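You operate a simulated robot arm through the tools that you are given. There is no shell and no other tool. Be economical: measure what you need, move in short steps, check, and stop when the job is done.

The job below is to be done with a simulated two-armed robot. You get a single attempt, and the scene is never put back.

## Task
Put the green-capped wooden block on the handle end of the yellow cart away on the middle shelf of the yellow rack. Take the green cube and put it on top of the blue block on the top of the blue trolley. Put the orange cube on top of the teal tin. Switch the teal-stand slow switch on. Take the black plastic nut and put it on top of the white tin. Pick up the wooden block with one hand, pass it to the other hand and put it on the top shelf of the yellow rack. Open the teal chest lid. Do these in any order. Set down upright: green cube, orange cube.

It is judged by the outcome, as a careful person would: the job done as asked, and still so three seconds after it is handed in. It fails if anything else is knocked over, pushed out of place, dropped, spilled or broken. Lids that push on must go on centred and level and be pressed home; caps that screw on are set level and turned clockwise until they are tight.

## Robot
Two 7-joint arms with two-finger parallel grippers on one trunk, on a base that drives. Base frame: it is fixed to the floor where the robot stands at the start and does not move with it; the origin is under the middle of the robot, x ahead of it, y to its left, z up; the surface under the hand at the start is at about z = 780. Readings come in mm, degrees, newtons and seconds.
The left shoulder is at the start at [80, 131, 947], the right one opposite. With the tool pointing down near the work surface each hand reaches from about 400 to 860 mm from the robot's upright axis, wherever it stands, measured 20 degrees to its own side. Places, roughly: black plastic nut (5x5x2 cm) [-6600, 800, 900]; blue block (6x9x4 cm) [900, -2700, 900]; green cube (5x5x5 cm) [700, -2700, 900]; green-capped wooden block (8x5x5 cm) [600, 0, 800]; middle shelf of the yellow rack [-6100, 4200, 800]; orange cube (5x5x5 cm) [-6200, -600, 900]; teal chest lid [-1100, 4600, 1000]; teal tin (8x8x8 cm) [-8300, 1900, 900]; teal-stand slow switch [-6900, -600, 900]; top shelf of the yellow rack [-6100, 4200, 1300]; white tin (8x8x8 cm) [-5700, -900, 900]; wooden block (3x5x10 cm) [-6600, 1100, 900]. Payload 1.57 kg a hand.
The tool frame of a hand sits at the grasp point between the pads (the TCP): z along the fingers, y along the line on which they close. The tips reach 30 mm beyond it. Largest opening 110 mm; finger width 24, thickness 12; the body of the gripper, 48 by 112 mm, starts 78 mm behind the TCP.
Orientation is that of the tool frame in the base frame, as a unit quaternion [x, y, z, w]. With the fingers straight down and closing along the base's y, the tool's x points along the base's -x, its y along +y and its z along -z.

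## Interface
- The arms move only by the tool move_arm. It takes "left_rows", "right_rows" or both (then of equal length, played together; a hand with none holds still); each is one flat list of numbers, 7 for each row, row after row: the turn, a rotation vector about the base's x, y, z in units of 45 degrees (1.0 is 45 degrees), then the shift along the base's x, y, z in units of 200 mm (1.0 is 200 mm), then the gripper command, from -1 (shut) to 1 (fully open), values between in proportion. In form: [ax, ay, az, dx, dy, dz, claw, ax, ay, az, dx, dy, dz, claw, ...]. A call has 1 to 8 rows; each row is the pose to reach, as a shift and turn from the pose commanded when the call began. A call with a number of a shift or a turn outside -1 to 1 is refused whole. Rows are played at 5 a second. More than 50 mm and 8.6 degrees between two rows, or a gripper value outside its range, and nothing of the call is played. A pose out of reach is approached as far as the arm can. The call stops where the force on the tool passes 40 N (or 10 N more than at its start, if that is more) or the arm is blocked; 0.2 s more then pass. The fingers move at their own pace (about 108 mm/s each) and stop on an object; they squeeze with about 35 N. The grip force told is the motor's: it shows also when the fingers shut on nothing. Time passes only in rows, and 0.2 s behind the last, so rows that repeat a pose let the fingers close. It gives the time, the measured TCP pose, the force on the tool (base axes), the opening and the grip force at its end, in the units of the frame above (readings bear some noise), with the torque about the TCP (base axes, N m) and any sound that the robot's microphone picked up, and new pictures: "show" is both (left out), scene, wrist or none (wrist: the cameras of the hands that moved).
- Cameras (640 x 400 px; columns grow to the right, rows downward): "scene" is now at [-60.5, 20.7, 1415.7]; the picture's right is [0.19, -0.98, 0.00], its down [-0.52, -0.10, -0.85] and it looks along [0.83, 0.16, -0.53] (base axes); focal length 274 px, centre (320, 200). "left" rides on the left gripper at [70, -16, -141] in its tool frame; the picture's right is [0.23, 0.97, 0.00], its down [-0.86, 0.20, -0.48] and it looks along [-0.47, 0.11, 0.88] (tool axes); focal length 222 px, centre (320, 200). "right" rides on the right gripper at [70, 16, -141] in its tool frame; the picture's right is [-0.23, 0.97, 0.00], its down [-0.86, -0.20, -0.48] and it looks along [-0.47, -0.11, 0.88] (tool axes); focal length 222 px, centre (320, 200). There is no depth. A picture from a camera that has moved, and an enlarged one, comes with that camera's place and axes in the base frame and with its lens. The place of the scene camera against the robot may be out by one fixed shift of up to 12 mm in any direction.
- drive_base(legs): drives the robot by 1 to 6 legs, each [ahead, left, turn to the left] in mm, mm and degrees, along the robot's own axes; the way and the turn of a leg run together, so that a leg with both is an arc; at most 1500 mm and 180 degrees a leg. The arms and the cameras ride along, it lands a little off, and it stops where it bumps. It gives what a move gives, and a new picture of the scene camera.
- aim_head(pan, tilt): turns the head with the scene camera to pan (to the left, within 109 degrees either way) and tilt (down, from -29 to 69), counted from straight ahead of the robot. It gives what a move gives, and a new picture of the scene camera.
- zoom(camera, box): a new picture of the part [left, top, right, bottom] of that camera's present view, enlarged. It takes no simulated time.
- close_job(): hands the job in; it is judged then, once.

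Go step by step. Nothing tells you exact positions but the pictures and the camera data: compare them with the known pose of the tool, close in by small moves and look again before you grip or let go. The budget is 196 turns and 260 pictures, counting those below and the enlarged ones. Unless the task says otherwise, let go and move clear before handing in, and close with one line.

The tools are called after ">>>" as name(argument=value, ...) on one line, values as JSON. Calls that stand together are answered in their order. move_arm: Moves the arms, as the interface text tells. Its arguments: {"type":"object","properties":{"left_rows":{"type":"array"},"right_rows":{"type":"array"},"show":{"type":"string","enum":["both","scene","wrist","none"]}},"required":[]} The other tools are called the same way: drive_base (legs) drives the base; aim_head (pan, tilt) turns the head that bears the scene camera; zoom (camera, box) takes an enlarged picture of a part of a camera's view; close_job () hands the job in.

At the start:

```text
t: 0.0
left_eef_pos: [583.8, 308.1, 1080.0]
left_tool_rot: [0.0, 1.0, 0.001, 0.001]
left_ft_force: [0.5, 0.1, 0.0]
left_ft_torque: [0.02, 0.01, -0.01]
left_gripper_width: 110.1
left_grip_force: 0.1
right_eef_pos: [620.1, -240.6, 1096.1]
right_tool_rot: [0.0, 1.0, 0.0, 0.0]
right_ft_force: [-0.3, -0.1, -1.1]
right_ft_torque: [0.01, -0.02, -0.01]
right_gripper_width: 110.1
right_grip_force: 0.1
robot x, y, heading: [-4.6, 1.5, -0.1]
head pan, tilt: [10.8, 31.8]
```

scene: 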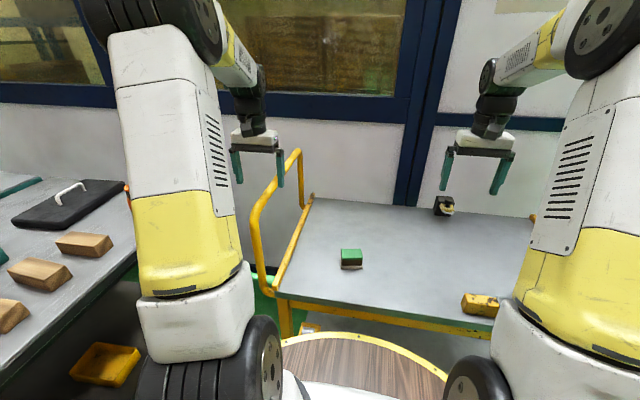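
right: 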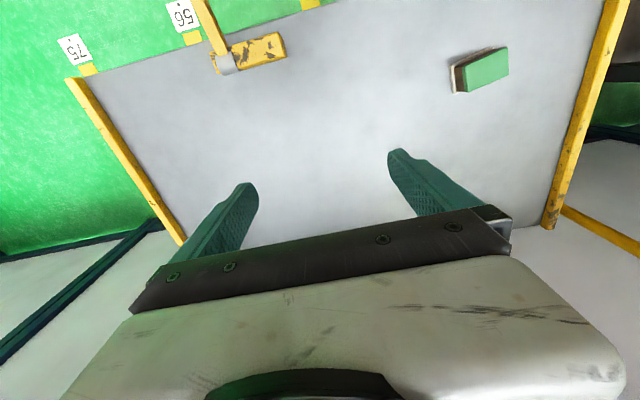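
left: 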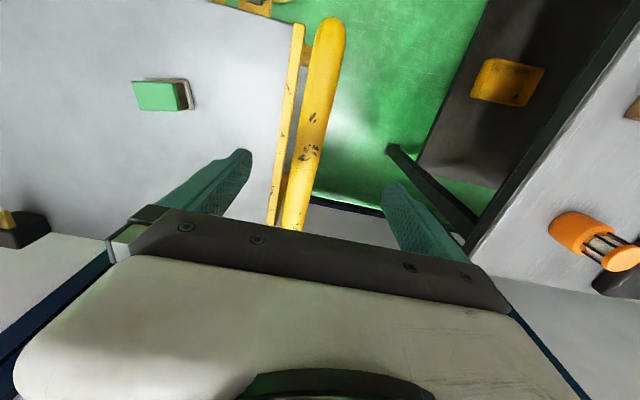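

I see the green-capped block on the cart in front, at about [570, 45, 805]. I'll zoom in to check how it lies before moving.

>>> zoom(camera="scene", box=[300, 220, 400, 290])

>>> zoom(camera="left", box=[100, 50, 260, 150])

```text
5.71 times, centred on (350, 255) of scene
camera zoom: at [-60.5, 20.7, 1415.7], right [0.19, -0.98, 0.0], down [-0.52, -0.1, -0.85], along [0.83, 0.16, -0.53], focal length 1566 px, centre (149, -114)
```

zoom: 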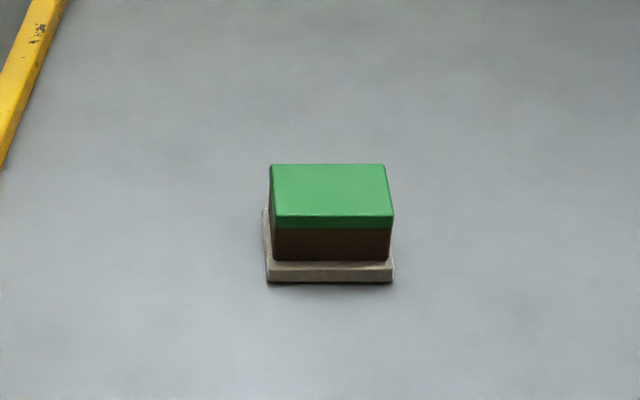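

```text
4.00 times, centred on (180, 100) of left
camera zoom: at [514.8, 290.5, 1223.4], right [-0.23, 0.97, 0.0], down [0.86, 0.2, 0.48], along [0.47, 0.11, -0.88], focal length 888 px, centre (880, 600)
```

zoom: 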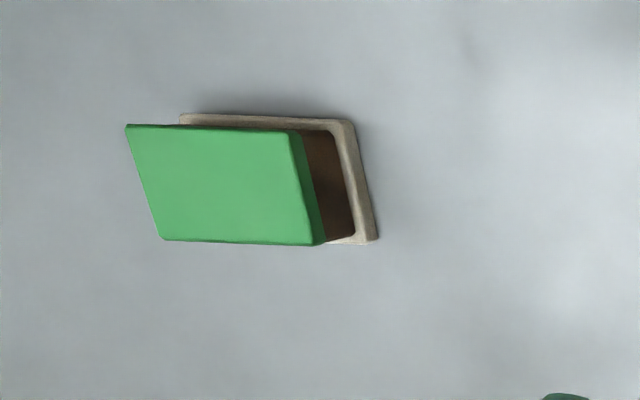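

The block lies with its long side along about [-0.2, 0.98]. I'll take it with the right hand at 45° so that it can later slide onto the middle shelf upright, and tilt the hand now while moving towards it.

>>> move_arm(right_rows=[0.0125, -0.1246, 0.0301, -0.075, 0.125, -0.05, 1, 0.025, -0.249, 0.0602, -0.15, 0.25, -0.1, 1, 0.0375, -0.374, 0.0904, -0.225, 0.375, -0.15, 1, 0.05, -0.498, 0.1205, -0.3, 0.5, -0.2, 1, 0.0625, -0.623, 0.1506, -0.375, 0.625, -0.25, 1, 0.075, -0.748, 0.181, -0.45, 0.75, -0.3, 1, 0.0875, -0.872, 0.211, -0.525, 0.875, -0.35, 1, 0.1, -0.997, 0.241, -0.6, 1, -0.4, 1])

```text
t: 1.8
left_eef_pos: [583.9, 307.3, 1080.7]
left_tool_rot: [0.0, 1.0, 0.0, 0.0]
left_ft_force: [-0.7, -0.3, 0.4]
left_ft_torque: [0.04, -0.02, 0.0]
left_gripper_width: 109.8
left_grip_force: 0.0
right_eef_pos: [504.2, -46.9, 1014.0]
right_tool_rot: [-0.059, 0.927, 0.033, 0.369]
right_ft_force: [1.7, 3.7, 1.3]
right_ft_torque: [-0.29, 0.22, -0.07]
right_gripper_width: 110.0
right_grip_force: 0.1
right hand out of reach, approached as far as the arm can: row 7, 8
robot x, y, heading: [-3.0, -1.1, 0.1]
head pan, tilt: [10.8, 31.8]
camera scene: at [-60.6, 20.7, 1415.7], right [0.19, -0.98, 0.0], down [-0.52, -0.1, -0.85], along [0.83, 0.16, -0.53], focal length 274 px, centre (320, 200)
camera right: at [355.0, -50.7, 1069.0], right [0.03, 0.98, 0.17], down [0.32, -0.18, 0.93], along [0.95, 0.02, -0.32], focal length 222 px, centre (320, 200)
```

scene: 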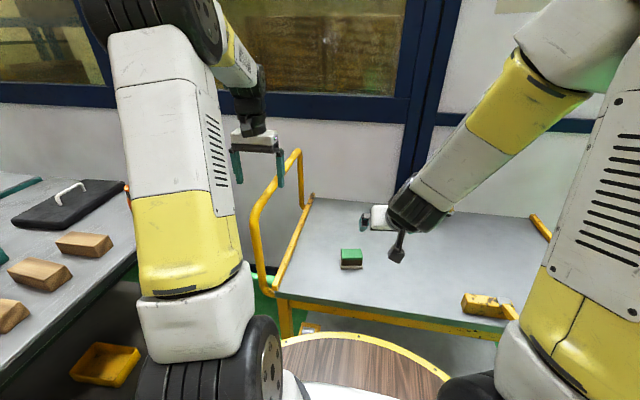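
right: 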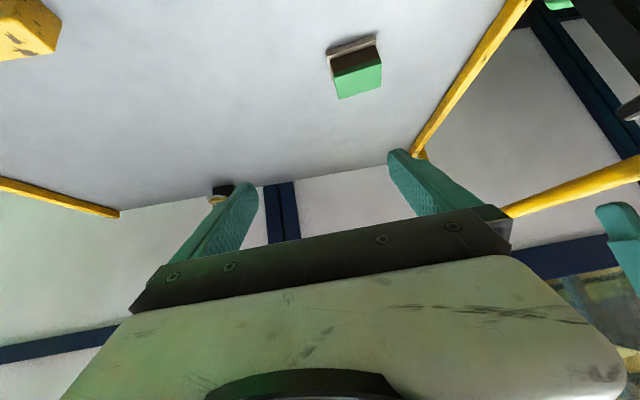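

The 45° pose is at the edge of reach from here, so I'll back up a bit and shift left to give the right arm a better stance.

>>> drive_base(legs=[[-130, 0, 0], [0, 130, 0]])

```text
t: 4.0
left_eef_pos: [452.9, 438.8, 1081.4]
left_tool_rot: [-0.002, 1.0, 0.001, 0.0]
left_ft_force: [-0.5, -0.2, 0.1]
left_ft_torque: [0.01, -0.02, 0.01]
left_gripper_width: 110.2
left_grip_force: 0.0
right_eef_pos: [376.9, 93.7, 1018.1]
right_tool_rot: [-0.095, 0.92, 0.039, 0.379]
right_ft_force: [-0.3, -0.5, -1.2]
right_ft_torque: [-0.02, 0.01, -0.01]
right_gripper_width: 110.0
right_grip_force: 0.0
robot x, y, heading: [-128.5, 126.3, 0.3]
head pan, tilt: [10.8, 31.8]
camera scene: at [-190.5, 149.3, 1415.7], right [0.19, -0.98, 0.0], down [-0.52, -0.1, -0.85], along [0.83, 0.16, -0.53], focal length 274 px, centre (320, 200)
```

scene: 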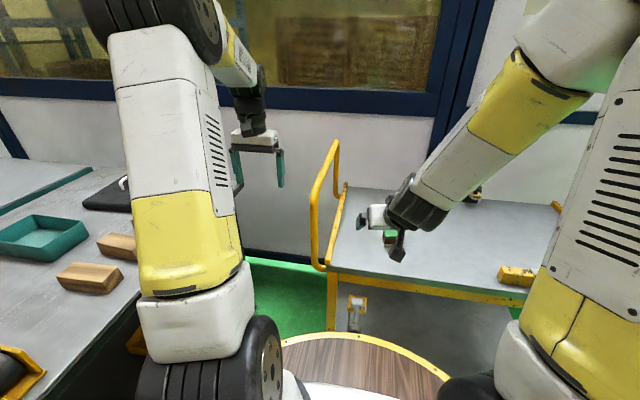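

Good stance. I'll look through the right wrist camera to locate the block precisely.

>>> zoom(camera="right", box=[240, 0, 480, 150])

```text
2.67 times, centred on (360, 75) of right
camera zoom: at [227.8, 79.8, 1069.6], right [-0.04, 0.99, 0.16], down [0.3, -0.14, 0.94], along [0.95, 0.09, -0.29], focal length 592 px, centre (213, 533)
```

zoom: 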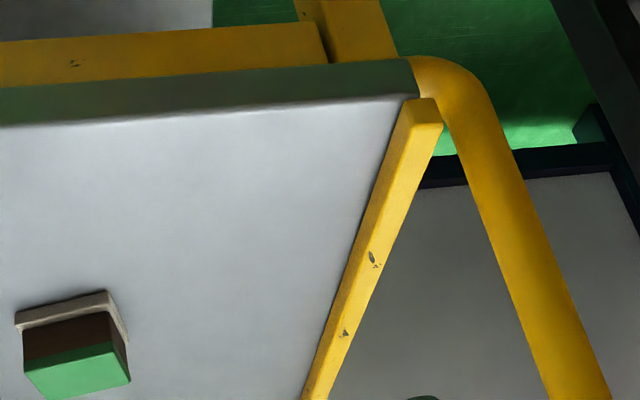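

The wrist views agree: the block is centred near [602, 34] with yaw about 11.5°, and the surface is at 780. Moving to a standoff along the 45° approach.

>>> move_arm(right_rows=[0, 0, 0, 0.15, -0.075, -0.13, 1, 0, 0, 0, 0.3, -0.15, -0.26, 1, 0, 0, 0, 0.45, -0.22, -0.39, 1, 0, 0, 0, 0.6, -0.3, -0.52, 1, 0, 0, 0, 0.745, -0.375, -0.64, 1], show="wrist")

```text
t: 5.2
left_eef_pos: [452.1, 439.4, 1079.7]
left_tool_rot: [-0.003, 1.0, 0.0, 0.0]
left_ft_force: [-0.9, 0.6, -0.7]
left_ft_torque: [-0.01, -0.02, -0.01]
left_gripper_width: 109.7
left_grip_force: 0.0
right_eef_pos: [524.9, 19.0, 890.5]
right_tool_rot: [-0.096, 0.919, 0.039, 0.38]
right_ft_force: [0.0, 0.0, -0.2]
right_ft_torque: [-0.03, 0.0, -0.02]
right_gripper_width: 110.1
right_grip_force: 0.0
robot x, y, heading: [-131.0, 131.4, 0.2]
head pan, tilt: [10.8, 31.8]
camera right: at [374.0, 4.3, 941.5], right [-0.04, 0.99, 0.16], down [0.3, -0.14, 0.94], along [0.95, 0.09, -0.29], focal length 222 px, centre (320, 200)
```

right: 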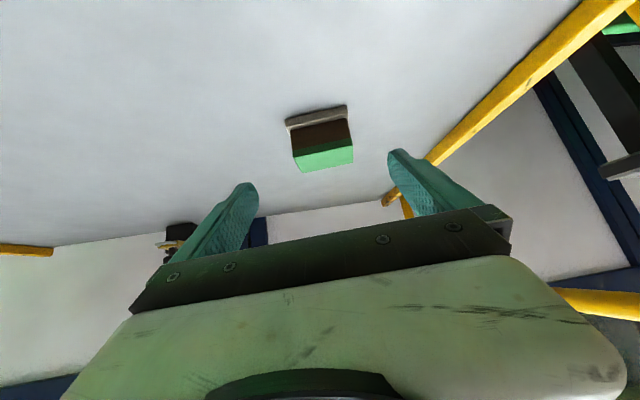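

The block sits between the fingers as expected. Advance to the grasp and close.

>>> move_arm(right_rows=[0, 0, 0, 0.13, 0.03, -0.12, 1, 0, 0, 0, 0.26, 0.06, -0.25, 1, 0, 0, 0, 0.38, 0.09, -0.365, 1, 0, 0, 0, 0.38, 0.09, -0.365, -1, 0, 0, 0, 0.38, 0.09, -0.365, -1, 0, 0, 0, 0.38, 0.09, -0.365, -1], show="wrist")

```text
t: 6.6
left_eef_pos: [453.0, 440.0, 1079.8]
left_tool_rot: [-0.003, 1.0, 0.001, 0.0]
left_ft_force: [1.2, 0.3, -0.1]
left_ft_torque: [-0.02, -0.02, -0.01]
left_gripper_width: 110.0
left_grip_force: 0.1
right_eef_pos: [603.3, 36.8, 817.5]
right_tool_rot: [-0.094, 0.919, 0.039, 0.38]
right_ft_force: [0.2, 0.5, 0.6]
right_ft_torque: [-0.03, -0.07, 0.01]
right_gripper_width: 69.0
right_grip_force: 34.2
robot x, y, heading: [-131.0, 131.8, 0.2]
head pan, tilt: [10.8, 31.8]
camera right: at [452.9, 22.3, 868.7], right [-0.04, 0.99, 0.16], down [0.3, -0.14, 0.94], along [0.95, 0.09, -0.29], focal length 222 px, centre (320, 200)
```

right: 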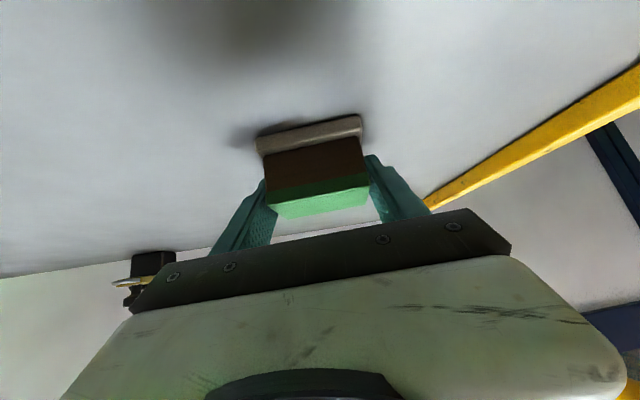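

Gripped (69 mm). Lift and tuck back; then look around to plan the drive to the blue trolley.

>>> move_arm(right_rows=[0, 0, 0, 0, 0, 0.12, -1, 0, 0, 0, -0.08, 0, 0.3, -1, 0, 0, 0, -0.2, 0, 0.48, -1, 0, 0, 0, -0.35, 0, 0.66, -1, 0, 0, 0, -0.5, 0, 0.82, -1, 0, 0, 0, -0.65, 0, 0.95, -1, 0, 0, 0, -0.8, 0, 0.98, -1], show="none")

>>> aim_head(pan=-90, tilt=25)

```text
t: 8.2
left_eef_pos: [453.0, 439.4, 1079.9]
left_tool_rot: [-0.002, 1.0, 0.0, -0.001]
left_ft_force: [0.3, 0.3, -0.4]
left_ft_torque: [-0.01, 0.03, -0.01]
left_gripper_width: 110.1
left_grip_force: 0.0
right_eef_pos: [443.0, 39.0, 1013.7]
right_tool_rot: [-0.094, 0.92, 0.038, 0.379]
right_ft_force: [0.3, 0.2, -1.6]
right_ft_torque: [0.0, 0.01, 0.02]
right_gripper_width: 68.9
right_grip_force: 35.1
robot x, y, heading: [-130.9, 131.1, 0.3]
head pan, tilt: [10.8, 31.8]
```

```text
t: 9.9
left_eef_pos: [452.7, 439.2, 1079.5]
left_tool_rot: [-0.003, 1.0, 0.0, 0.0]
left_ft_force: [0.1, 0.8, -0.6]
left_ft_torque: [-0.05, 0.03, 0.02]
left_gripper_width: 109.7
left_grip_force: 0.0
right_eef_pos: [443.2, 39.6, 1014.0]
right_tool_rot: [-0.095, 0.92, 0.039, 0.379]
right_ft_force: [0.4, 0.2, -0.1]
right_ft_torque: [0.02, 0.01, 0.0]
right_gripper_width: 69.0
right_grip_force: 35.3
robot x, y, heading: [-129.2, 132.7, 0.4]
head pan, tilt: [-90.0, 25.0]
camera scene: at [-277.9, 40.0, 1426.6], right [-1.0, -0.01, 0.0], down [0.0, 0.42, -0.91], along [0.01, -0.91, -0.42], focal length 274 px, centre (320, 200)
```

scene: 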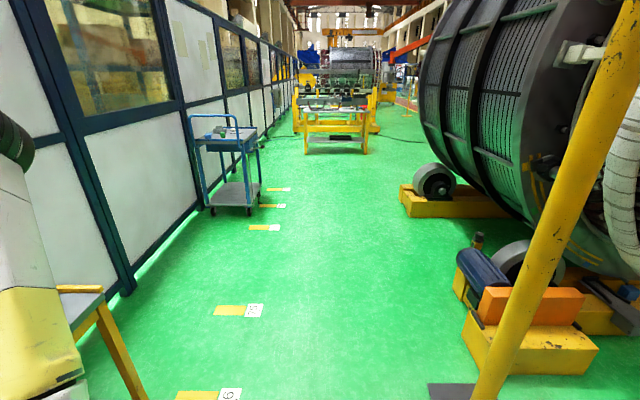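

The aisle to the blue trolley is clear. Let me zoom on the trolley, and look behind the robot to see the layout.

>>> zoom(camera="scene", box=[160, 90, 300, 225])

>>> aim_head(pan=105, tilt=20)

```text
2.96 times, centred on (230, 158) of scene
camera zoom: at [-277.9, 40.0, 1426.6], right [-1.0, -0.01, 0.0], down [0.0, 0.42, -0.91], along [0.01, -0.91, -0.42], focal length 812 px, centre (587, 326)
```

zoom: 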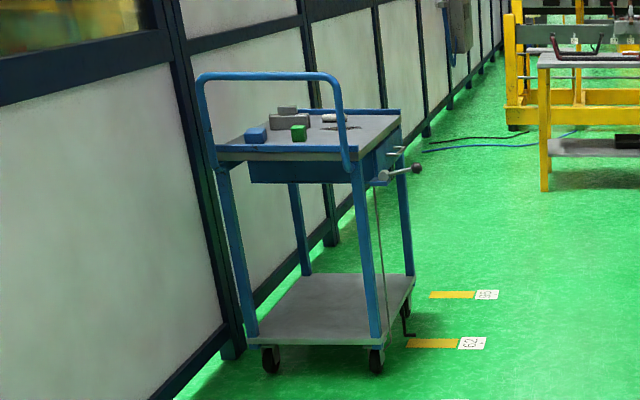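

```text
t: 12.8
left_eef_pos: [453.6, 439.8, 1079.4]
left_tool_rot: [-0.002, 1.0, 0.0, 0.0]
left_ft_force: [-0.9, 0.1, 0.2]
left_ft_torque: [-0.03, -0.04, 0.02]
left_gripper_width: 110.2
left_grip_force: 0.0
right_eef_pos: [444.0, 39.6, 1013.5]
right_tool_rot: [-0.094, 0.92, 0.039, 0.379]
right_ft_force: [-0.4, -0.3, 0.7]
right_ft_torque: [0.0, 0.0, 0.0]
right_gripper_width: 68.9
right_grip_force: 35.2
robot x, y, heading: [-130.7, 131.0, 0.3]
head pan, tilt: [105.0, 20.0]
camera scene: at [-303.0, 222.0, 1434.7], right [0.96, 0.26, 0.0], down [0.09, -0.33, -0.94], along [-0.25, 0.91, -0.34], focal length 274 px, centre (320, 200)
```

scene: 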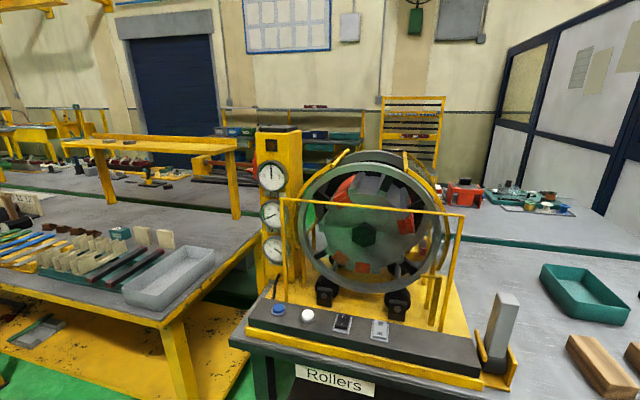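

The trolley has its hoop handle on the near (+y) end and is open on its -x side. I'll strafe right down the aisle, keeping my heading, to face its open side.

>>> drive_base(legs=[[0, -1480, 0], [0, -1480, 0]])

>>> aim_head(pan=5, tilt=30)

```text
t: 27.0
left_eef_pos: [455.5, -2506.3, 1079.5]
left_tool_rot: [0.005, 1.0, 0.0, 0.0]
left_ft_force: [-0.1, 0.5, 0.0]
left_ft_torque: [-0.06, 0.02, 0.01]
left_gripper_width: 110.1
left_grip_force: 0.1
right_eef_pos: [441.1, -2906.3, 1014.9]
right_tool_rot: [-0.088, 0.92, 0.036, 0.38]
right_ft_force: [0.6, -0.3, 0.2]
right_ft_torque: [-0.01, 0.0, -0.01]
right_gripper_width: 68.8
right_grip_force: 34.9
robot x, y, heading: [-130.8, -2808.8, -0.4]
head pan, tilt: [105.0, 20.0]
camera scene: at [-302.8, -2713.7, 1434.7], right [0.97, 0.25, 0.0], down [0.09, -0.33, -0.94], along [-0.24, 0.91, -0.34], focal length 274 px, centre (320, 200)
```

scene: 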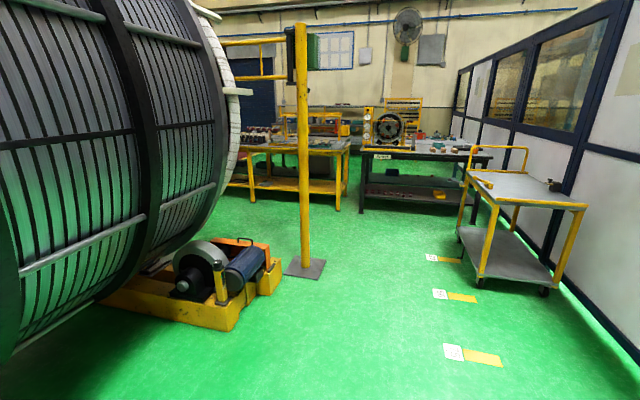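

```text
t: 28.7
left_eef_pos: [456.4, -2506.3, 1079.9]
left_tool_rot: [0.005, 1.0, 0.0, 0.0]
left_ft_force: [-0.1, 0.6, -0.8]
left_ft_torque: [-0.03, -0.01, -0.03]
left_gripper_width: 109.9
left_grip_force: 0.1
right_eef_pos: [441.2, -2906.0, 1013.2]
right_tool_rot: [-0.089, 0.92, 0.037, 0.38]
right_ft_force: [-1.2, 1.6, -0.6]
right_ft_torque: [-0.03, 0.0, -0.01]
right_gripper_width: 68.7
right_grip_force: 34.6
robot x, y, heading: [-130.5, -2811.3, -0.7]
head pan, tilt: [5.0, 30.0]
camera scene: at [-189.2, -2796.7, 1418.6], right [0.08, -1.0, 0.0], down [-0.5, -0.04, -0.87], along [0.86, 0.07, -0.5], focal length 274 px, centre (320, 200)
```

scene: 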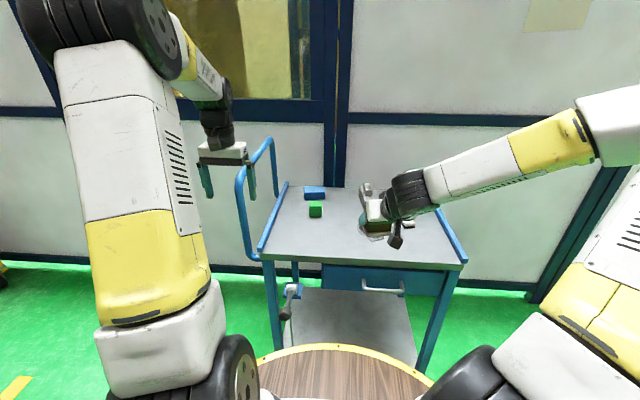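

The green cube is near [715, -2705] with the blue block behind it near [850, -2690]. The hoop handle at y ≈ -2560 is close to my left hand, so I'll raise that hand first and then move it right, over the hoop.

>>> move_arm(left_rows=[0, 0, 0, 0, 0, 0.22, 1, 0, 0, 0, 0, 0, 0.44, 1, 0, 0, 0, 0, 0, 0.66, 1, 0, 0, 0, 0, 0, 0.88, 1, 0, 0, 0, 0, -0.22, 0.88, 1, 0, 0, 0, 0, -0.44, 0.88, 1, 0, 0, 0, 0, -0.66, 0.88, 1, 0, 0, 0, 0, -0.88, 0.88, 1])

```text
t: 30.5
left_eef_pos: [458.8, -2682.2, 1253.3]
left_tool_rot: [0.003, 1.0, 0.0, 0.0]
left_ft_force: [0.2, -0.4, 0.1]
left_ft_torque: [-0.02, 0.0, 0.04]
left_gripper_width: 110.1
left_grip_force: 0.0
right_eef_pos: [441.2, -2906.0, 1014.0]
right_tool_rot: [-0.089, 0.92, 0.037, 0.381]
right_ft_force: [0.3, -0.4, -0.1]
right_ft_torque: [-0.01, 0.02, -0.03]
right_gripper_width: 68.9
right_grip_force: 34.8
robot x, y, heading: [-130.2, -2811.4, -0.3]
head pan, tilt: [5.0, 30.0]
camera scene: at [-189.3, -2796.4, 1418.6], right [0.08, -1.0, 0.0], down [-0.5, -0.04, -0.87], along [0.86, 0.07, -0.5], focal length 274 px, centre (320, 200)
camera left: at [389.4, -2698.0, 1395.7], right [-0.22, 0.98, 0.0], down [0.86, 0.19, 0.48], along [0.47, 0.11, -0.88], focal length 222 px, centre (320, 200)
```

scene: 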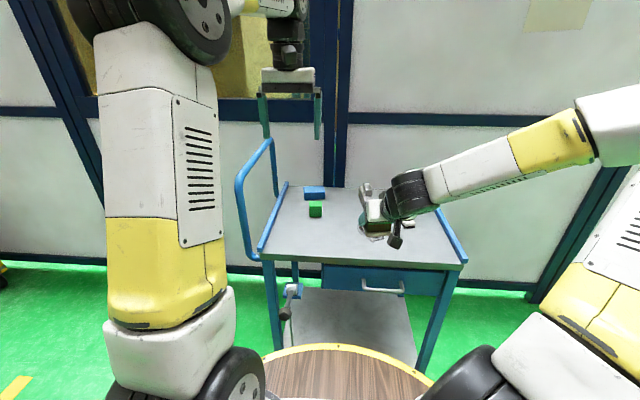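
left: 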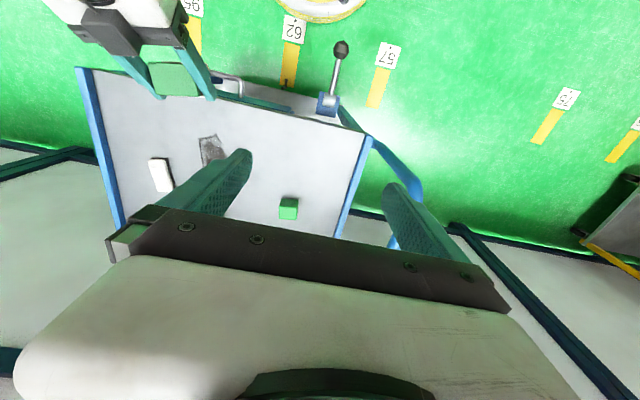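

The lever knob sticks out to about x 315 at z 745, so I'll come only 60 mm closer. A 45° tool tilt will give the extra reach to the blue block.

>>> drive_base(legs=[[60, -30, 0]])

>>> move_arm(left_rows=[0, -0.14, 0, 0, 0, -0.1, 1, 0, -0.28, 0, 0, 0, -0.2, 1, 0, -0.42, 0, 0, 0, -0.3, 1, 0, -0.56, 0, 0, 0, -0.42, 1, 0, -0.7, 0, 0, 0, -0.54, 1, 0, -0.85, 0, 0, 0, -0.66, 1, 0, -1, 0, 0, 0, -0.78, 1])

>>> zoom(camera="left", box=[240, 60, 440, 185])

```text
t: 31.5
left_eef_pos: [518.7, -2712.3, 1252.8]
left_tool_rot: [0.004, 1.0, 0.0, 0.001]
left_ft_force: [0.1, 0.8, -0.7]
left_ft_torque: [0.02, -0.02, 0.01]
left_gripper_width: 109.8
left_grip_force: 0.1
right_eef_pos: [500.8, -2937.5, 1013.9]
right_tool_rot: [-0.087, 0.92, 0.036, 0.38]
right_ft_force: [0.1, -0.3, -0.8]
right_ft_torque: [0.02, -0.03, -0.01]
right_gripper_width: 68.8
right_grip_force: 34.7
robot x, y, heading: [-71.0, -2839.1, -0.3]
head pan, tilt: [5.0, 30.0]
camera scene: at [-129.2, -2827.5, 1418.6], right [0.08, -1.0, 0.0], down [-0.5, -0.04, -0.87], along [0.86, 0.07, -0.5], focal length 274 px, centre (320, 200)
```

scene: 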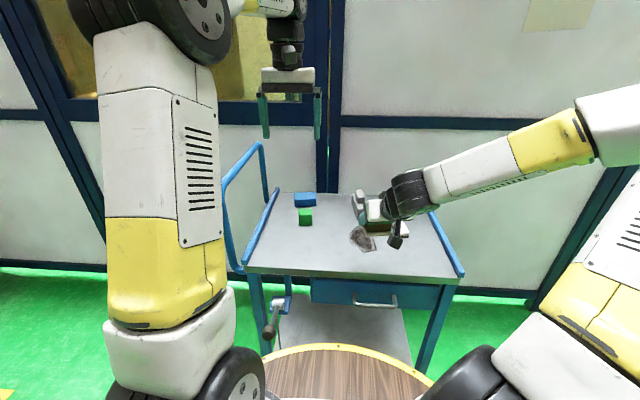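

```text
t: 33.1
left_eef_pos: [521.1, -2709.1, 1102.2]
left_tool_rot: [0.003, 0.929, 0.005, 0.369]
left_ft_force: [1.0, -0.1, 1.0]
left_ft_torque: [-0.03, 0.01, 0.03]
left_gripper_width: 110.1
left_grip_force: 0.2
left hand out of reach, approached as far as the arm can: row 7
right_eef_pos: [500.8, -2936.1, 1013.2]
right_tool_rot: [-0.088, 0.92, 0.037, 0.381]
right_ft_force: [0.8, -0.1, -2.2]
right_ft_torque: [-0.02, 0.04, 0.04]
right_gripper_width: 68.8
right_grip_force: 34.9
robot x, y, heading: [-68.6, -2838.9, -0.5]
head pan, tilt: [5.0, 30.0]
camera scene: at [-129.1, -2827.5, 1418.6], right [0.08, -1.0, 0.0], down [-0.5, -0.04, -0.87], along [0.86, 0.07, -0.5], focal length 274 px, centre (320, 200)
camera left: at [374.1, -2727.1, 1158.6], right [-0.16, 0.98, -0.15], down [0.29, 0.19, 0.94], along [0.94, 0.11, -0.32], focal length 222 px, centre (320, 200)
```

scene: 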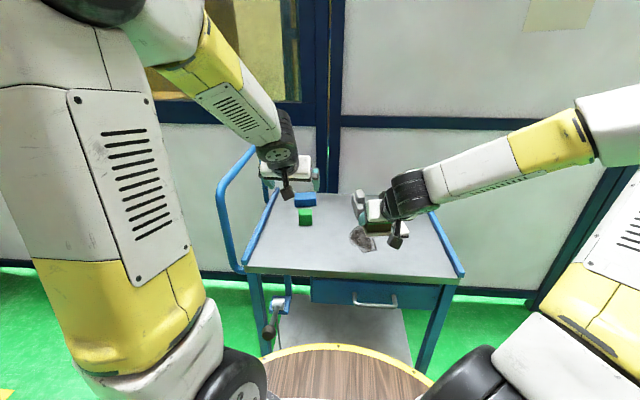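
left: 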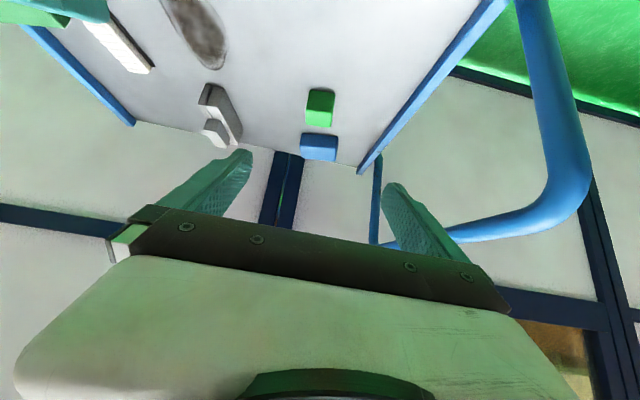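

```text
3.20 times, centred on (340, 122) of left
camera zoom: at [374.1, -2727.1, 1158.6], right [-0.16, 0.98, -0.15], down [0.29, 0.19, 0.94], along [0.94, 0.11, -0.32], focal length 711 px, centre (256, 448)
```

zoom: 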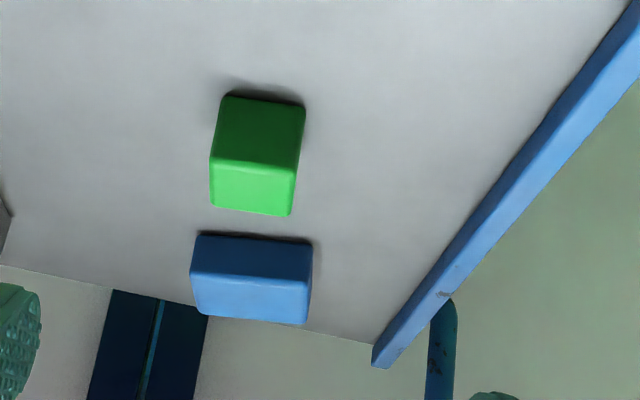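

Triangulating gives the cube centred near [718, -2712] with the tray surface at z ≈ 840, and the blue block near [853, -2697] with its top at ≈ 880. Moving to a 45° standoff on the cube.

>>> move_arm(left_rows=[0, 0, 0, 0.15, 0, -0.18, 1, 0, 0, 0, 0.3, 0, -0.36, 1, 0, 0, 0, 0.45, 0, -0.54, 1, 0, 0, 0, 0.6, 0, -0.7, 1], show="wrist")

>>> zoom(camera="left", box=[220, 60, 420, 185])

```text
t: 34.1
left_eef_pos: [639.3, -2710.4, 964.7]
left_tool_rot: [0.004, 0.923, 0.001, 0.384]
left_ft_force: [0.0, -1.0, 0.7]
left_ft_torque: [0.0, 0.0, 0.01]
left_gripper_width: 110.2
left_grip_force: 0.0
right_eef_pos: [499.4, -2937.3, 1012.8]
right_tool_rot: [-0.088, 0.92, 0.036, 0.38]
right_ft_force: [-1.2, -0.1, -1.0]
right_ft_torque: [0.04, -0.04, -0.03]
right_gripper_width: 68.8
right_grip_force: 34.8
robot x, y, heading: [-69.9, -2837.1, -0.6]
head pan, tilt: [5.0, 30.0]
camera left: at [490.4, -2726.7, 1016.6], right [-0.15, 0.98, -0.16], down [0.27, 0.19, 0.94], along [0.95, 0.1, -0.29], focal length 222 px, centre (320, 200)
```

left: 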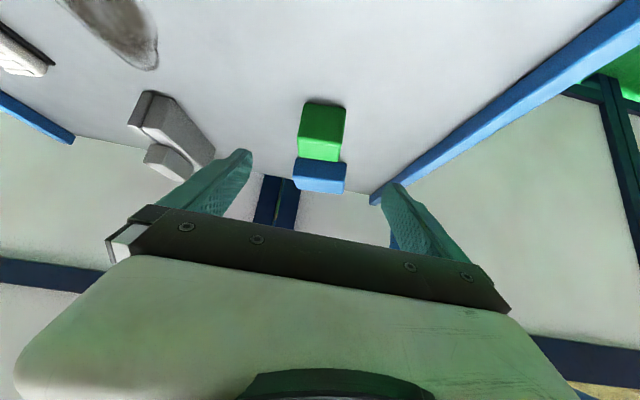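

```text
3.20 times, centred on (320, 122) of left
camera zoom: at [490.4, -2726.7, 1016.6], right [-0.15, 0.98, -0.16], down [0.27, 0.19, 0.94], along [0.95, 0.1, -0.29], focal length 711 px, centre (320, 448)
```

zoom: 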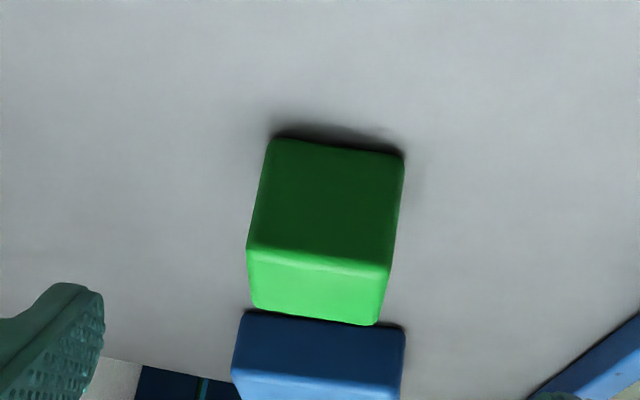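

The view confirms the cube centred at [726, -2713] with about 7° of yaw. Advance and grip.

>>> move_arm(left_rows=[0, 0, 0.08, 0.14, -0.005, -0.15, 1, 0, 0, 0.155, 0.28, -0.01, -0.3, 1, 0, 0, 0.155, 0.425, -0.015, -0.44, 1, 0, 0, 0.155, 0.425, -0.015, -0.44, -1, 0, 0, 0.155, 0.425, -0.015, -0.44, -1, 0, 0, 0.155, 0.425, -0.015, -0.44, -1], show="wrist")

```text
t: 35.5
left_eef_pos: [721.4, -2711.1, 873.6]
left_tool_rot: [-0.052, 0.922, 0.025, 0.382]
left_ft_force: [0.3, -0.1, 0.4]
left_ft_torque: [-0.01, 0.02, -0.04]
left_gripper_width: 49.7
left_grip_force: 34.9
right_eef_pos: [500.9, -2937.0, 1013.6]
right_tool_rot: [-0.087, 0.92, 0.036, 0.379]
right_ft_force: [1.0, 0.0, -1.0]
right_ft_torque: [0.01, 0.0, 0.01]
right_gripper_width: 68.8
right_grip_force: 34.6
robot x, y, heading: [-69.1, -2839.9, -0.5]
head pan, tilt: [5.0, 30.0]
camera left: at [576.3, -2745.7, 926.6], right [-0.27, 0.95, -0.15], down [0.24, 0.22, 0.94], along [0.93, 0.22, -0.29], focal length 222 px, centre (320, 200)
```

left: 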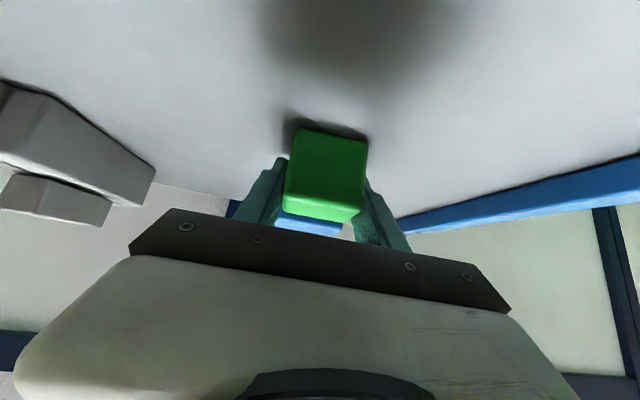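

Gripped (50 mm). Lift straight up 90 mm and look at the blue block.

>>> move_arm(left_rows=[0, 0, 0, 0, 0, 0.1, -1, 0, 0, 0, 0, 0, 0.2, -1, 0, 0, 0, 0, 0, 0.32, -1, 0, 0, 0, 0, 0, 0.45, -1])

>>> zoom(camera="scene", box=[240, 130, 400, 230])

```text
t: 36.5
left_eef_pos: [724.7, -2712.3, 964.4]
left_tool_rot: [-0.052, 0.923, 0.025, 0.381]
left_ft_force: [0.0, 0.0, -0.9]
left_ft_torque: [0.03, 0.0, -0.01]
left_gripper_width: 49.4
left_grip_force: 34.7
right_eef_pos: [500.6, -2937.9, 1012.7]
right_tool_rot: [-0.088, 0.92, 0.036, 0.379]
right_ft_force: [0.1, -0.3, 0.2]
right_ft_torque: [-0.03, -0.02, 0.0]
right_gripper_width: 69.1
right_grip_force: 35.3
robot x, y, heading: [-71.2, -2841.3, -0.6]
head pan, tilt: [5.0, 30.0]
camera scene: at [-128.7, -2827.4, 1418.6], right [0.08, -1.0, 0.0], down [-0.5, -0.04, -0.87], along [0.86, 0.07, -0.5], focal length 274 px, centre (320, 200)
camera left: at [579.3, -2746.5, 1016.4], right [-0.27, 0.95, -0.15], down [0.24, 0.22, 0.94], along [0.93, 0.22, -0.29], focal length 222 px, centre (320, 200)
```

scene: 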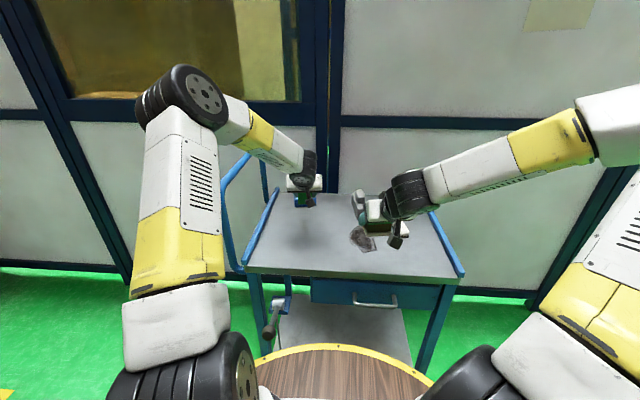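
left: 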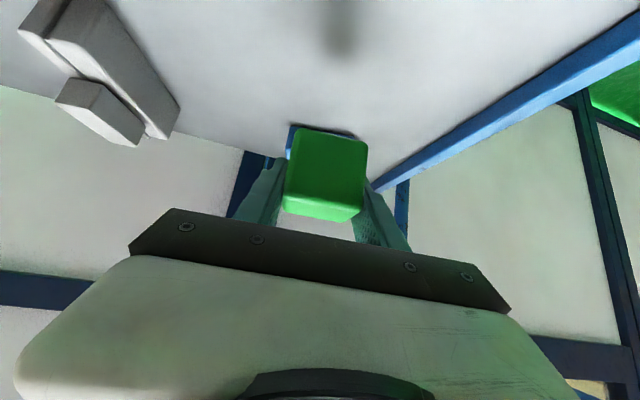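

```text
4.00 times, centred on (320, 180) of scene
camera zoom: at [-128.7, -2827.4, 1418.6], right [0.08, -1.0, 0.0], down [-0.5, -0.04, -0.87], along [0.86, 0.07, -0.5], focal length 1096 px, centre (320, 280)
```

zoom: 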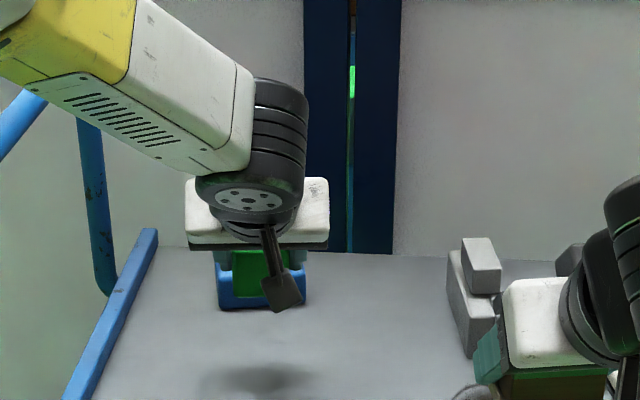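

The blue block is centred near [861, -2691] with its top at about 880. Move the cube over it at height, then check.

>>> move_arm(left_rows=[0, 0, 0.03, 0.17, 0.025, 0, -1, 0, 0, 0.06, 0.34, 0.05, 0, -1, 0, 0, 0.09, 0.5, 0.075, 0, -1, 0, 0, 0.12, 0.665, 0.105, 0, -1])

>>> zoom(camera="left", box=[240, 90, 420, 202])

```text
t: 37.5
left_eef_pos: [863.3, -2693.2, 962.2]
left_tool_rot: [-0.095, 0.919, 0.042, 0.381]
left_ft_force: [0.2, 0.6, -0.7]
left_ft_torque: [0.01, 0.01, 0.01]
left_gripper_width: 49.5
left_grip_force: 35.1
right_eef_pos: [500.5, -2938.3, 1013.9]
right_tool_rot: [-0.089, 0.92, 0.037, 0.38]
right_ft_force: [0.1, 0.4, -1.0]
right_ft_torque: [-0.03, -0.05, -0.03]
right_gripper_width: 68.9
right_grip_force: 35.0
robot x, y, heading: [-70.0, -2840.7, -0.6]
head pan, tilt: [5.0, 30.0]
camera scene: at [-129.3, -2827.4, 1418.6], right [0.08, -1.0, 0.0], down [-0.5, -0.04, -0.87], along [0.86, 0.07, -0.5], focal length 274 px, centre (320, 200)
camera left: at [720.7, -2741.3, 1014.4], right [-0.36, 0.92, -0.16], down [0.22, 0.25, 0.94], along [0.91, 0.31, -0.29], focal length 222 px, centre (320, 200)
```

scene: 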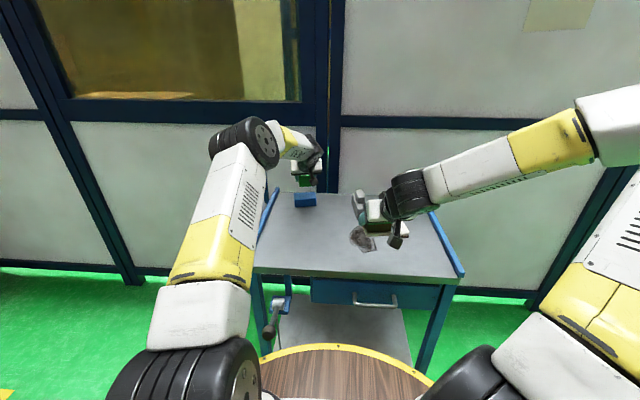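
left: 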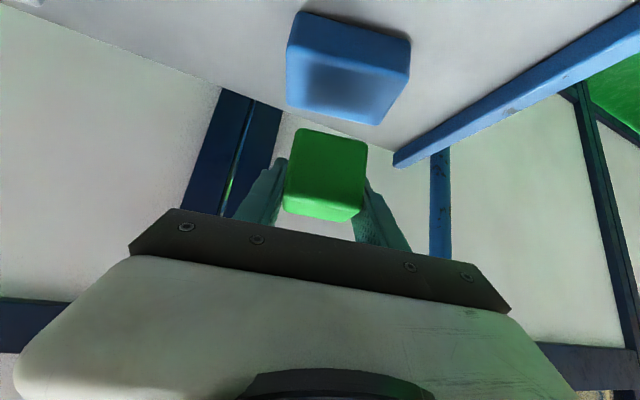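

```text
3.56 times, centred on (330, 146) of left
camera zoom: at [720.7, -2741.3, 1014.4], right [-0.36, 0.92, -0.16], down [0.22, 0.25, 0.94], along [0.91, 0.31, -0.29], focal length 790 px, centre (284, 392)
```

zoom: 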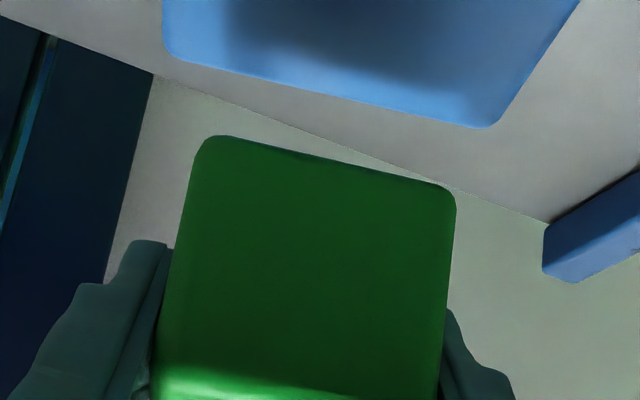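

The block top is centred at [857, -2694], so the cube is about 8 mm too far forward. Correct and lower gently until it touches.

>>> move_arm(left_rows=[0, 0, 0, -0.04, 0, -0.08, -1, 0, 0, 0, -0.04, -0.005, -0.15, -1, 0, 0, 0, -0.04, -0.005, -0.2, -1, 0, 0, 0, -0.04, -0.005, -0.215, -1], show="wrist")

>>> zoom(camera="scene", box=[260, 150, 360, 220])

```text
t: 38.5
left_eef_pos: [850.5, -2694.0, 919.8]
left_tool_rot: [-0.096, 0.919, 0.044, 0.381]
left_ft_force: [-0.3, -0.2, -0.7]
left_ft_torque: [0.02, -0.03, 0.02]
left_gripper_width: 49.6
left_grip_force: 34.8
right_eef_pos: [502.1, -2936.1, 1014.0]
right_tool_rot: [-0.088, 0.921, 0.037, 0.379]
right_ft_force: [0.0, 0.6, -0.3]
right_ft_torque: [0.01, 0.01, 0.0]
right_gripper_width: 68.8
right_grip_force: 35.2
robot x, y, heading: [-70.3, -2843.7, -0.5]
head pan, tilt: [5.0, 30.0]
camera left: at [709.2, -2742.6, 972.9], right [-0.36, 0.92, -0.16], down [0.22, 0.25, 0.94], along [0.91, 0.31, -0.29], focal length 222 px, centre (320, 200)
```

left: 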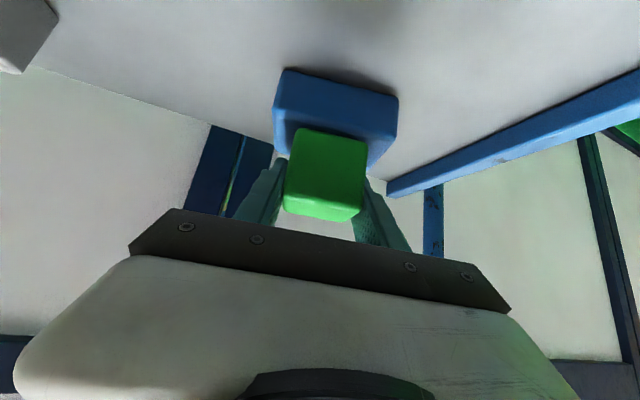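

```text
5.71 times, centred on (310, 185) of scene
camera zoom: at [-128.9, -2827.5, 1418.6], right [0.08, -1.0, 0.0], down [-0.5, -0.04, -0.87], along [0.86, 0.07, -0.5], focal length 1566 px, centre (377, 286)
```

zoom: 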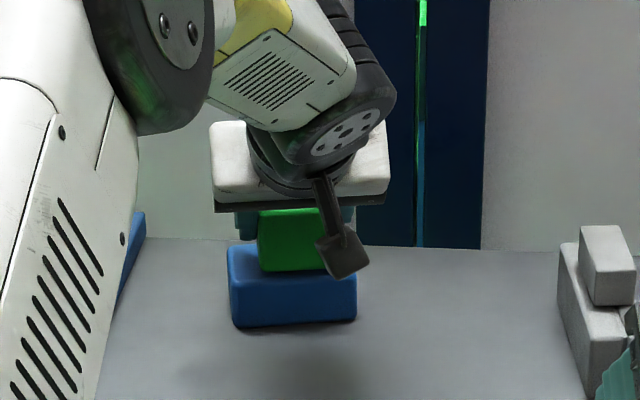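

It is centred. Lower in 1.5 mm steps until contact.

>>> move_arm(left_rows=[0, 0, 0, 0.01, 0, -0.01, -1, 0, 0, 0, 0.01, 0, -0.018, -1, 0, 0, 0, 0.01, 0, -0.026, -1], show="wrist")

```text
t: 39.3
left_eef_pos: [852.6, -2693.9, 916.6]
left_tool_rot: [-0.097, 0.919, 0.043, 0.38]
left_ft_force: [0.3, 0.1, -0.4]
left_ft_torque: [0.01, 0.03, 0.0]
left_gripper_width: 49.3
left_grip_force: 35.2
right_eef_pos: [501.1, -2937.8, 1014.4]
right_tool_rot: [-0.088, 0.92, 0.036, 0.379]
right_ft_force: [0.9, -0.9, -0.6]
right_ft_torque: [0.06, 0.01, 0.0]
right_gripper_width: 68.9
right_grip_force: 34.7
robot x, y, heading: [-69.4, -2841.9, -0.5]
head pan, tilt: [5.0, 30.0]
camera left: at [710.1, -2742.5, 969.1], right [-0.36, 0.92, -0.15], down [0.22, 0.25, 0.94], along [0.91, 0.31, -0.29], focal length 222 px, centre (320, 200)
```

left: 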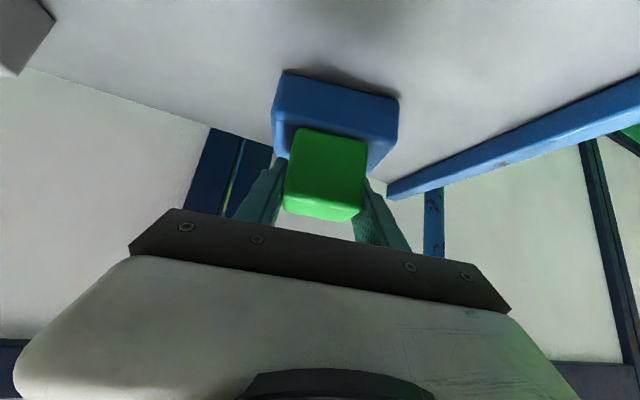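

>>> move_arm(left_rows=[0, 0, 0, 0, 0, -0.01, -1, 0, 0, 0, 0, 0, -0.02, -1], show="none")

```text
t: 39.9
left_eef_pos: [852.5, -2695.2, 915.7]
left_tool_rot: [-0.095, 0.919, 0.042, 0.381]
left_ft_force: [-0.8, -1.4, 6.3]
left_ft_torque: [-0.25, 0.08, -0.04]
left_gripper_width: 49.3
left_grip_force: 35.2
right_eef_pos: [500.0, -2937.8, 1014.1]
right_tool_rot: [-0.088, 0.92, 0.037, 0.38]
right_ft_force: [0.9, -1.0, -0.7]
right_ft_torque: [-0.01, 0.0, -0.01]
right_gripper_width: 69.0
right_grip_force: 34.6
robot x, y, heading: [-71.4, -2839.0, -0.4]
head pan, tilt: [5.0, 30.0]
```

Contact felt (6 N). Release and back out along the tool axis.

>>> move_arm(left_rows=[0, 0, 0, 0, 0, 0.005, 0.3, 0, 0, 0, 0, 0, 0.005, 0.6, 0, 0, 0, -0.08, -0.02, 0.1, 0.6, 0, 0, 0, -0.22, -0.06, 0.26, 0.6, 0, 0, 0, -0.36, -0.1, 0.42, 0.6, 0, 0, 0, -0.5, -0.12, 0.58, 0.6])

>>> zoom(camera="scene", box=[260, 150, 360, 220])

```text
t: 41.3
left_eef_pos: [750.0, -2717.4, 1030.2]
left_tool_rot: [-0.096, 0.919, 0.043, 0.38]
left_ft_force: [0.8, 0.6, -0.5]
left_ft_torque: [-0.04, -0.02, -0.06]
left_gripper_width: 87.8
left_grip_force: 0.1
right_eef_pos: [502.1, -2937.1, 1013.9]
right_tool_rot: [-0.088, 0.92, 0.036, 0.379]
right_ft_force: [0.1, 0.2, -0.4]
right_ft_torque: [-0.02, 0.02, 0.02]
right_gripper_width: 68.8
right_grip_force: 35.1
robot x, y, heading: [-73.1, -2836.5, -0.6]
head pan, tilt: [5.0, 30.0]
camera scene: at [-128.4, -2827.5, 1418.6], right [0.08, -1.0, 0.0], down [-0.5, -0.04, -0.87], along [0.86, 0.07, -0.5], focal length 274 px, centre (320, 200)
camera left: at [607.9, -2765.8, 1082.2], right [-0.36, 0.92, -0.15], down [0.22, 0.24, 0.94], along [0.91, 0.31, -0.29], focal length 222 px, centre (320, 200)
```

scene: 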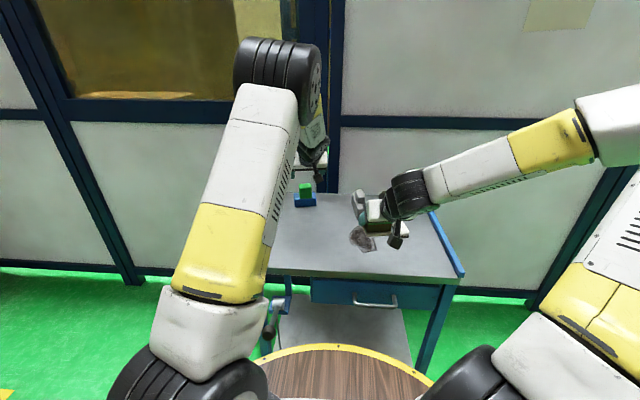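
left: 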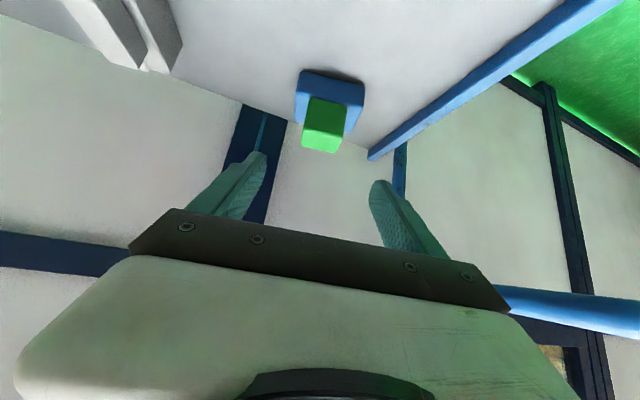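

```text
5.71 times, centred on (310, 185) of scene
camera zoom: at [-128.4, -2827.5, 1418.6], right [0.08, -1.0, 0.0], down [-0.5, -0.04, -0.87], along [0.86, 0.07, -0.5], focal length 1566 px, centre (377, 286)
```

zoom: 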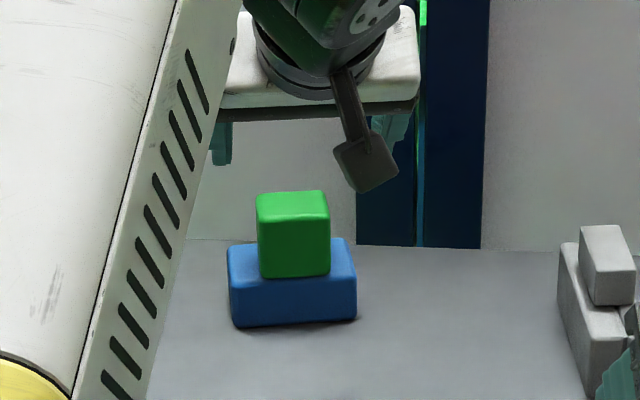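

The cube stands centred on the blue block. Now retract the left hand, back off, strafe back up the aisle and turn around to see the far area.

>>> move_arm(left_rows=[0, 0, 0, -0.1, 0, 0.15, 0.6, 0, 0, 0, -0.25, 0, 0.3, 0.6, 0, 0, 0, -0.4, 0, 0.45, 0.6, 0, 0, 0, -0.55, 0, 0.6, 0.6, 0, 0, 0, -0.75, 0, 0.7, 0.6, 0, 0, 0, -0.95, 0, 0.75, 0.6], show="none")

>>> drive_base(legs=[[-330, 0, 0], [0, 1300, 0], [0, 0, 120]])

```text
t: 42.7
left_eef_pos: [560.1, -2717.2, 1178.1]
left_tool_rot: [-0.095, 0.919, 0.043, 0.38]
left_ft_force: [0.8, -0.2, 0.1]
left_ft_torque: [0.01, 0.0, 0.02]
left_gripper_width: 88.0
left_grip_force: 0.2
right_eef_pos: [501.3, -2937.6, 1013.6]
right_tool_rot: [-0.088, 0.92, 0.037, 0.38]
right_ft_force: [0.5, -0.8, -0.2]
right_ft_torque: [0.01, -0.02, 0.04]
right_gripper_width: 68.9
right_grip_force: 34.8
robot x, y, heading: [-67.6, -2843.3, -0.5]
head pan, tilt: [5.0, 30.0]
```

```text
t: 56.0
left_eef_pos: [-828.2, -1059.5, 1178.6]
left_tool_rot: [0.846, -0.372, -0.351, -0.151]
left_ft_force: [1.9, 0.3, 0.1]
left_ft_torque: [-0.01, 0.02, 0.02]
left_gripper_width: 88.0
left_grip_force: 0.1
right_eef_pos: [-608.8, -998.3, 1014.7]
right_tool_rot: [0.843, -0.378, -0.348, -0.156]
right_ft_force: [0.2, 0.4, -1.0]
right_ft_torque: [-0.01, -0.01, 0.01]
right_gripper_width: 69.0
right_grip_force: 35.3
robot x, y, heading: [-402.3, -1538.0, 120.4]
head pan, tilt: [5.0, 30.0]
camera scene: at [-391.5, -1581.9, 1418.6], right [0.82, 0.58, 0.0], down [0.29, -0.41, -0.87], along [-0.5, 0.71, -0.5], focal length 274 px, centre (320, 200)
```

scene: 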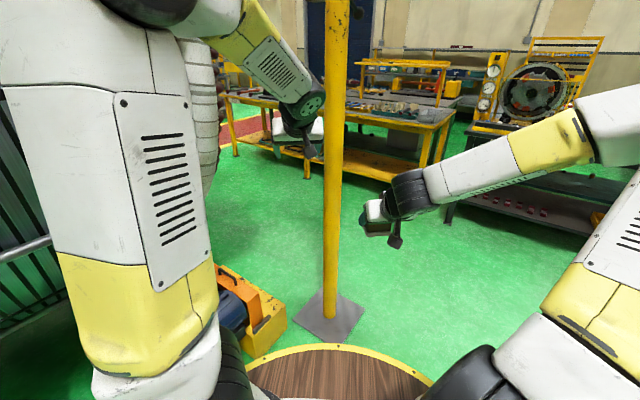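

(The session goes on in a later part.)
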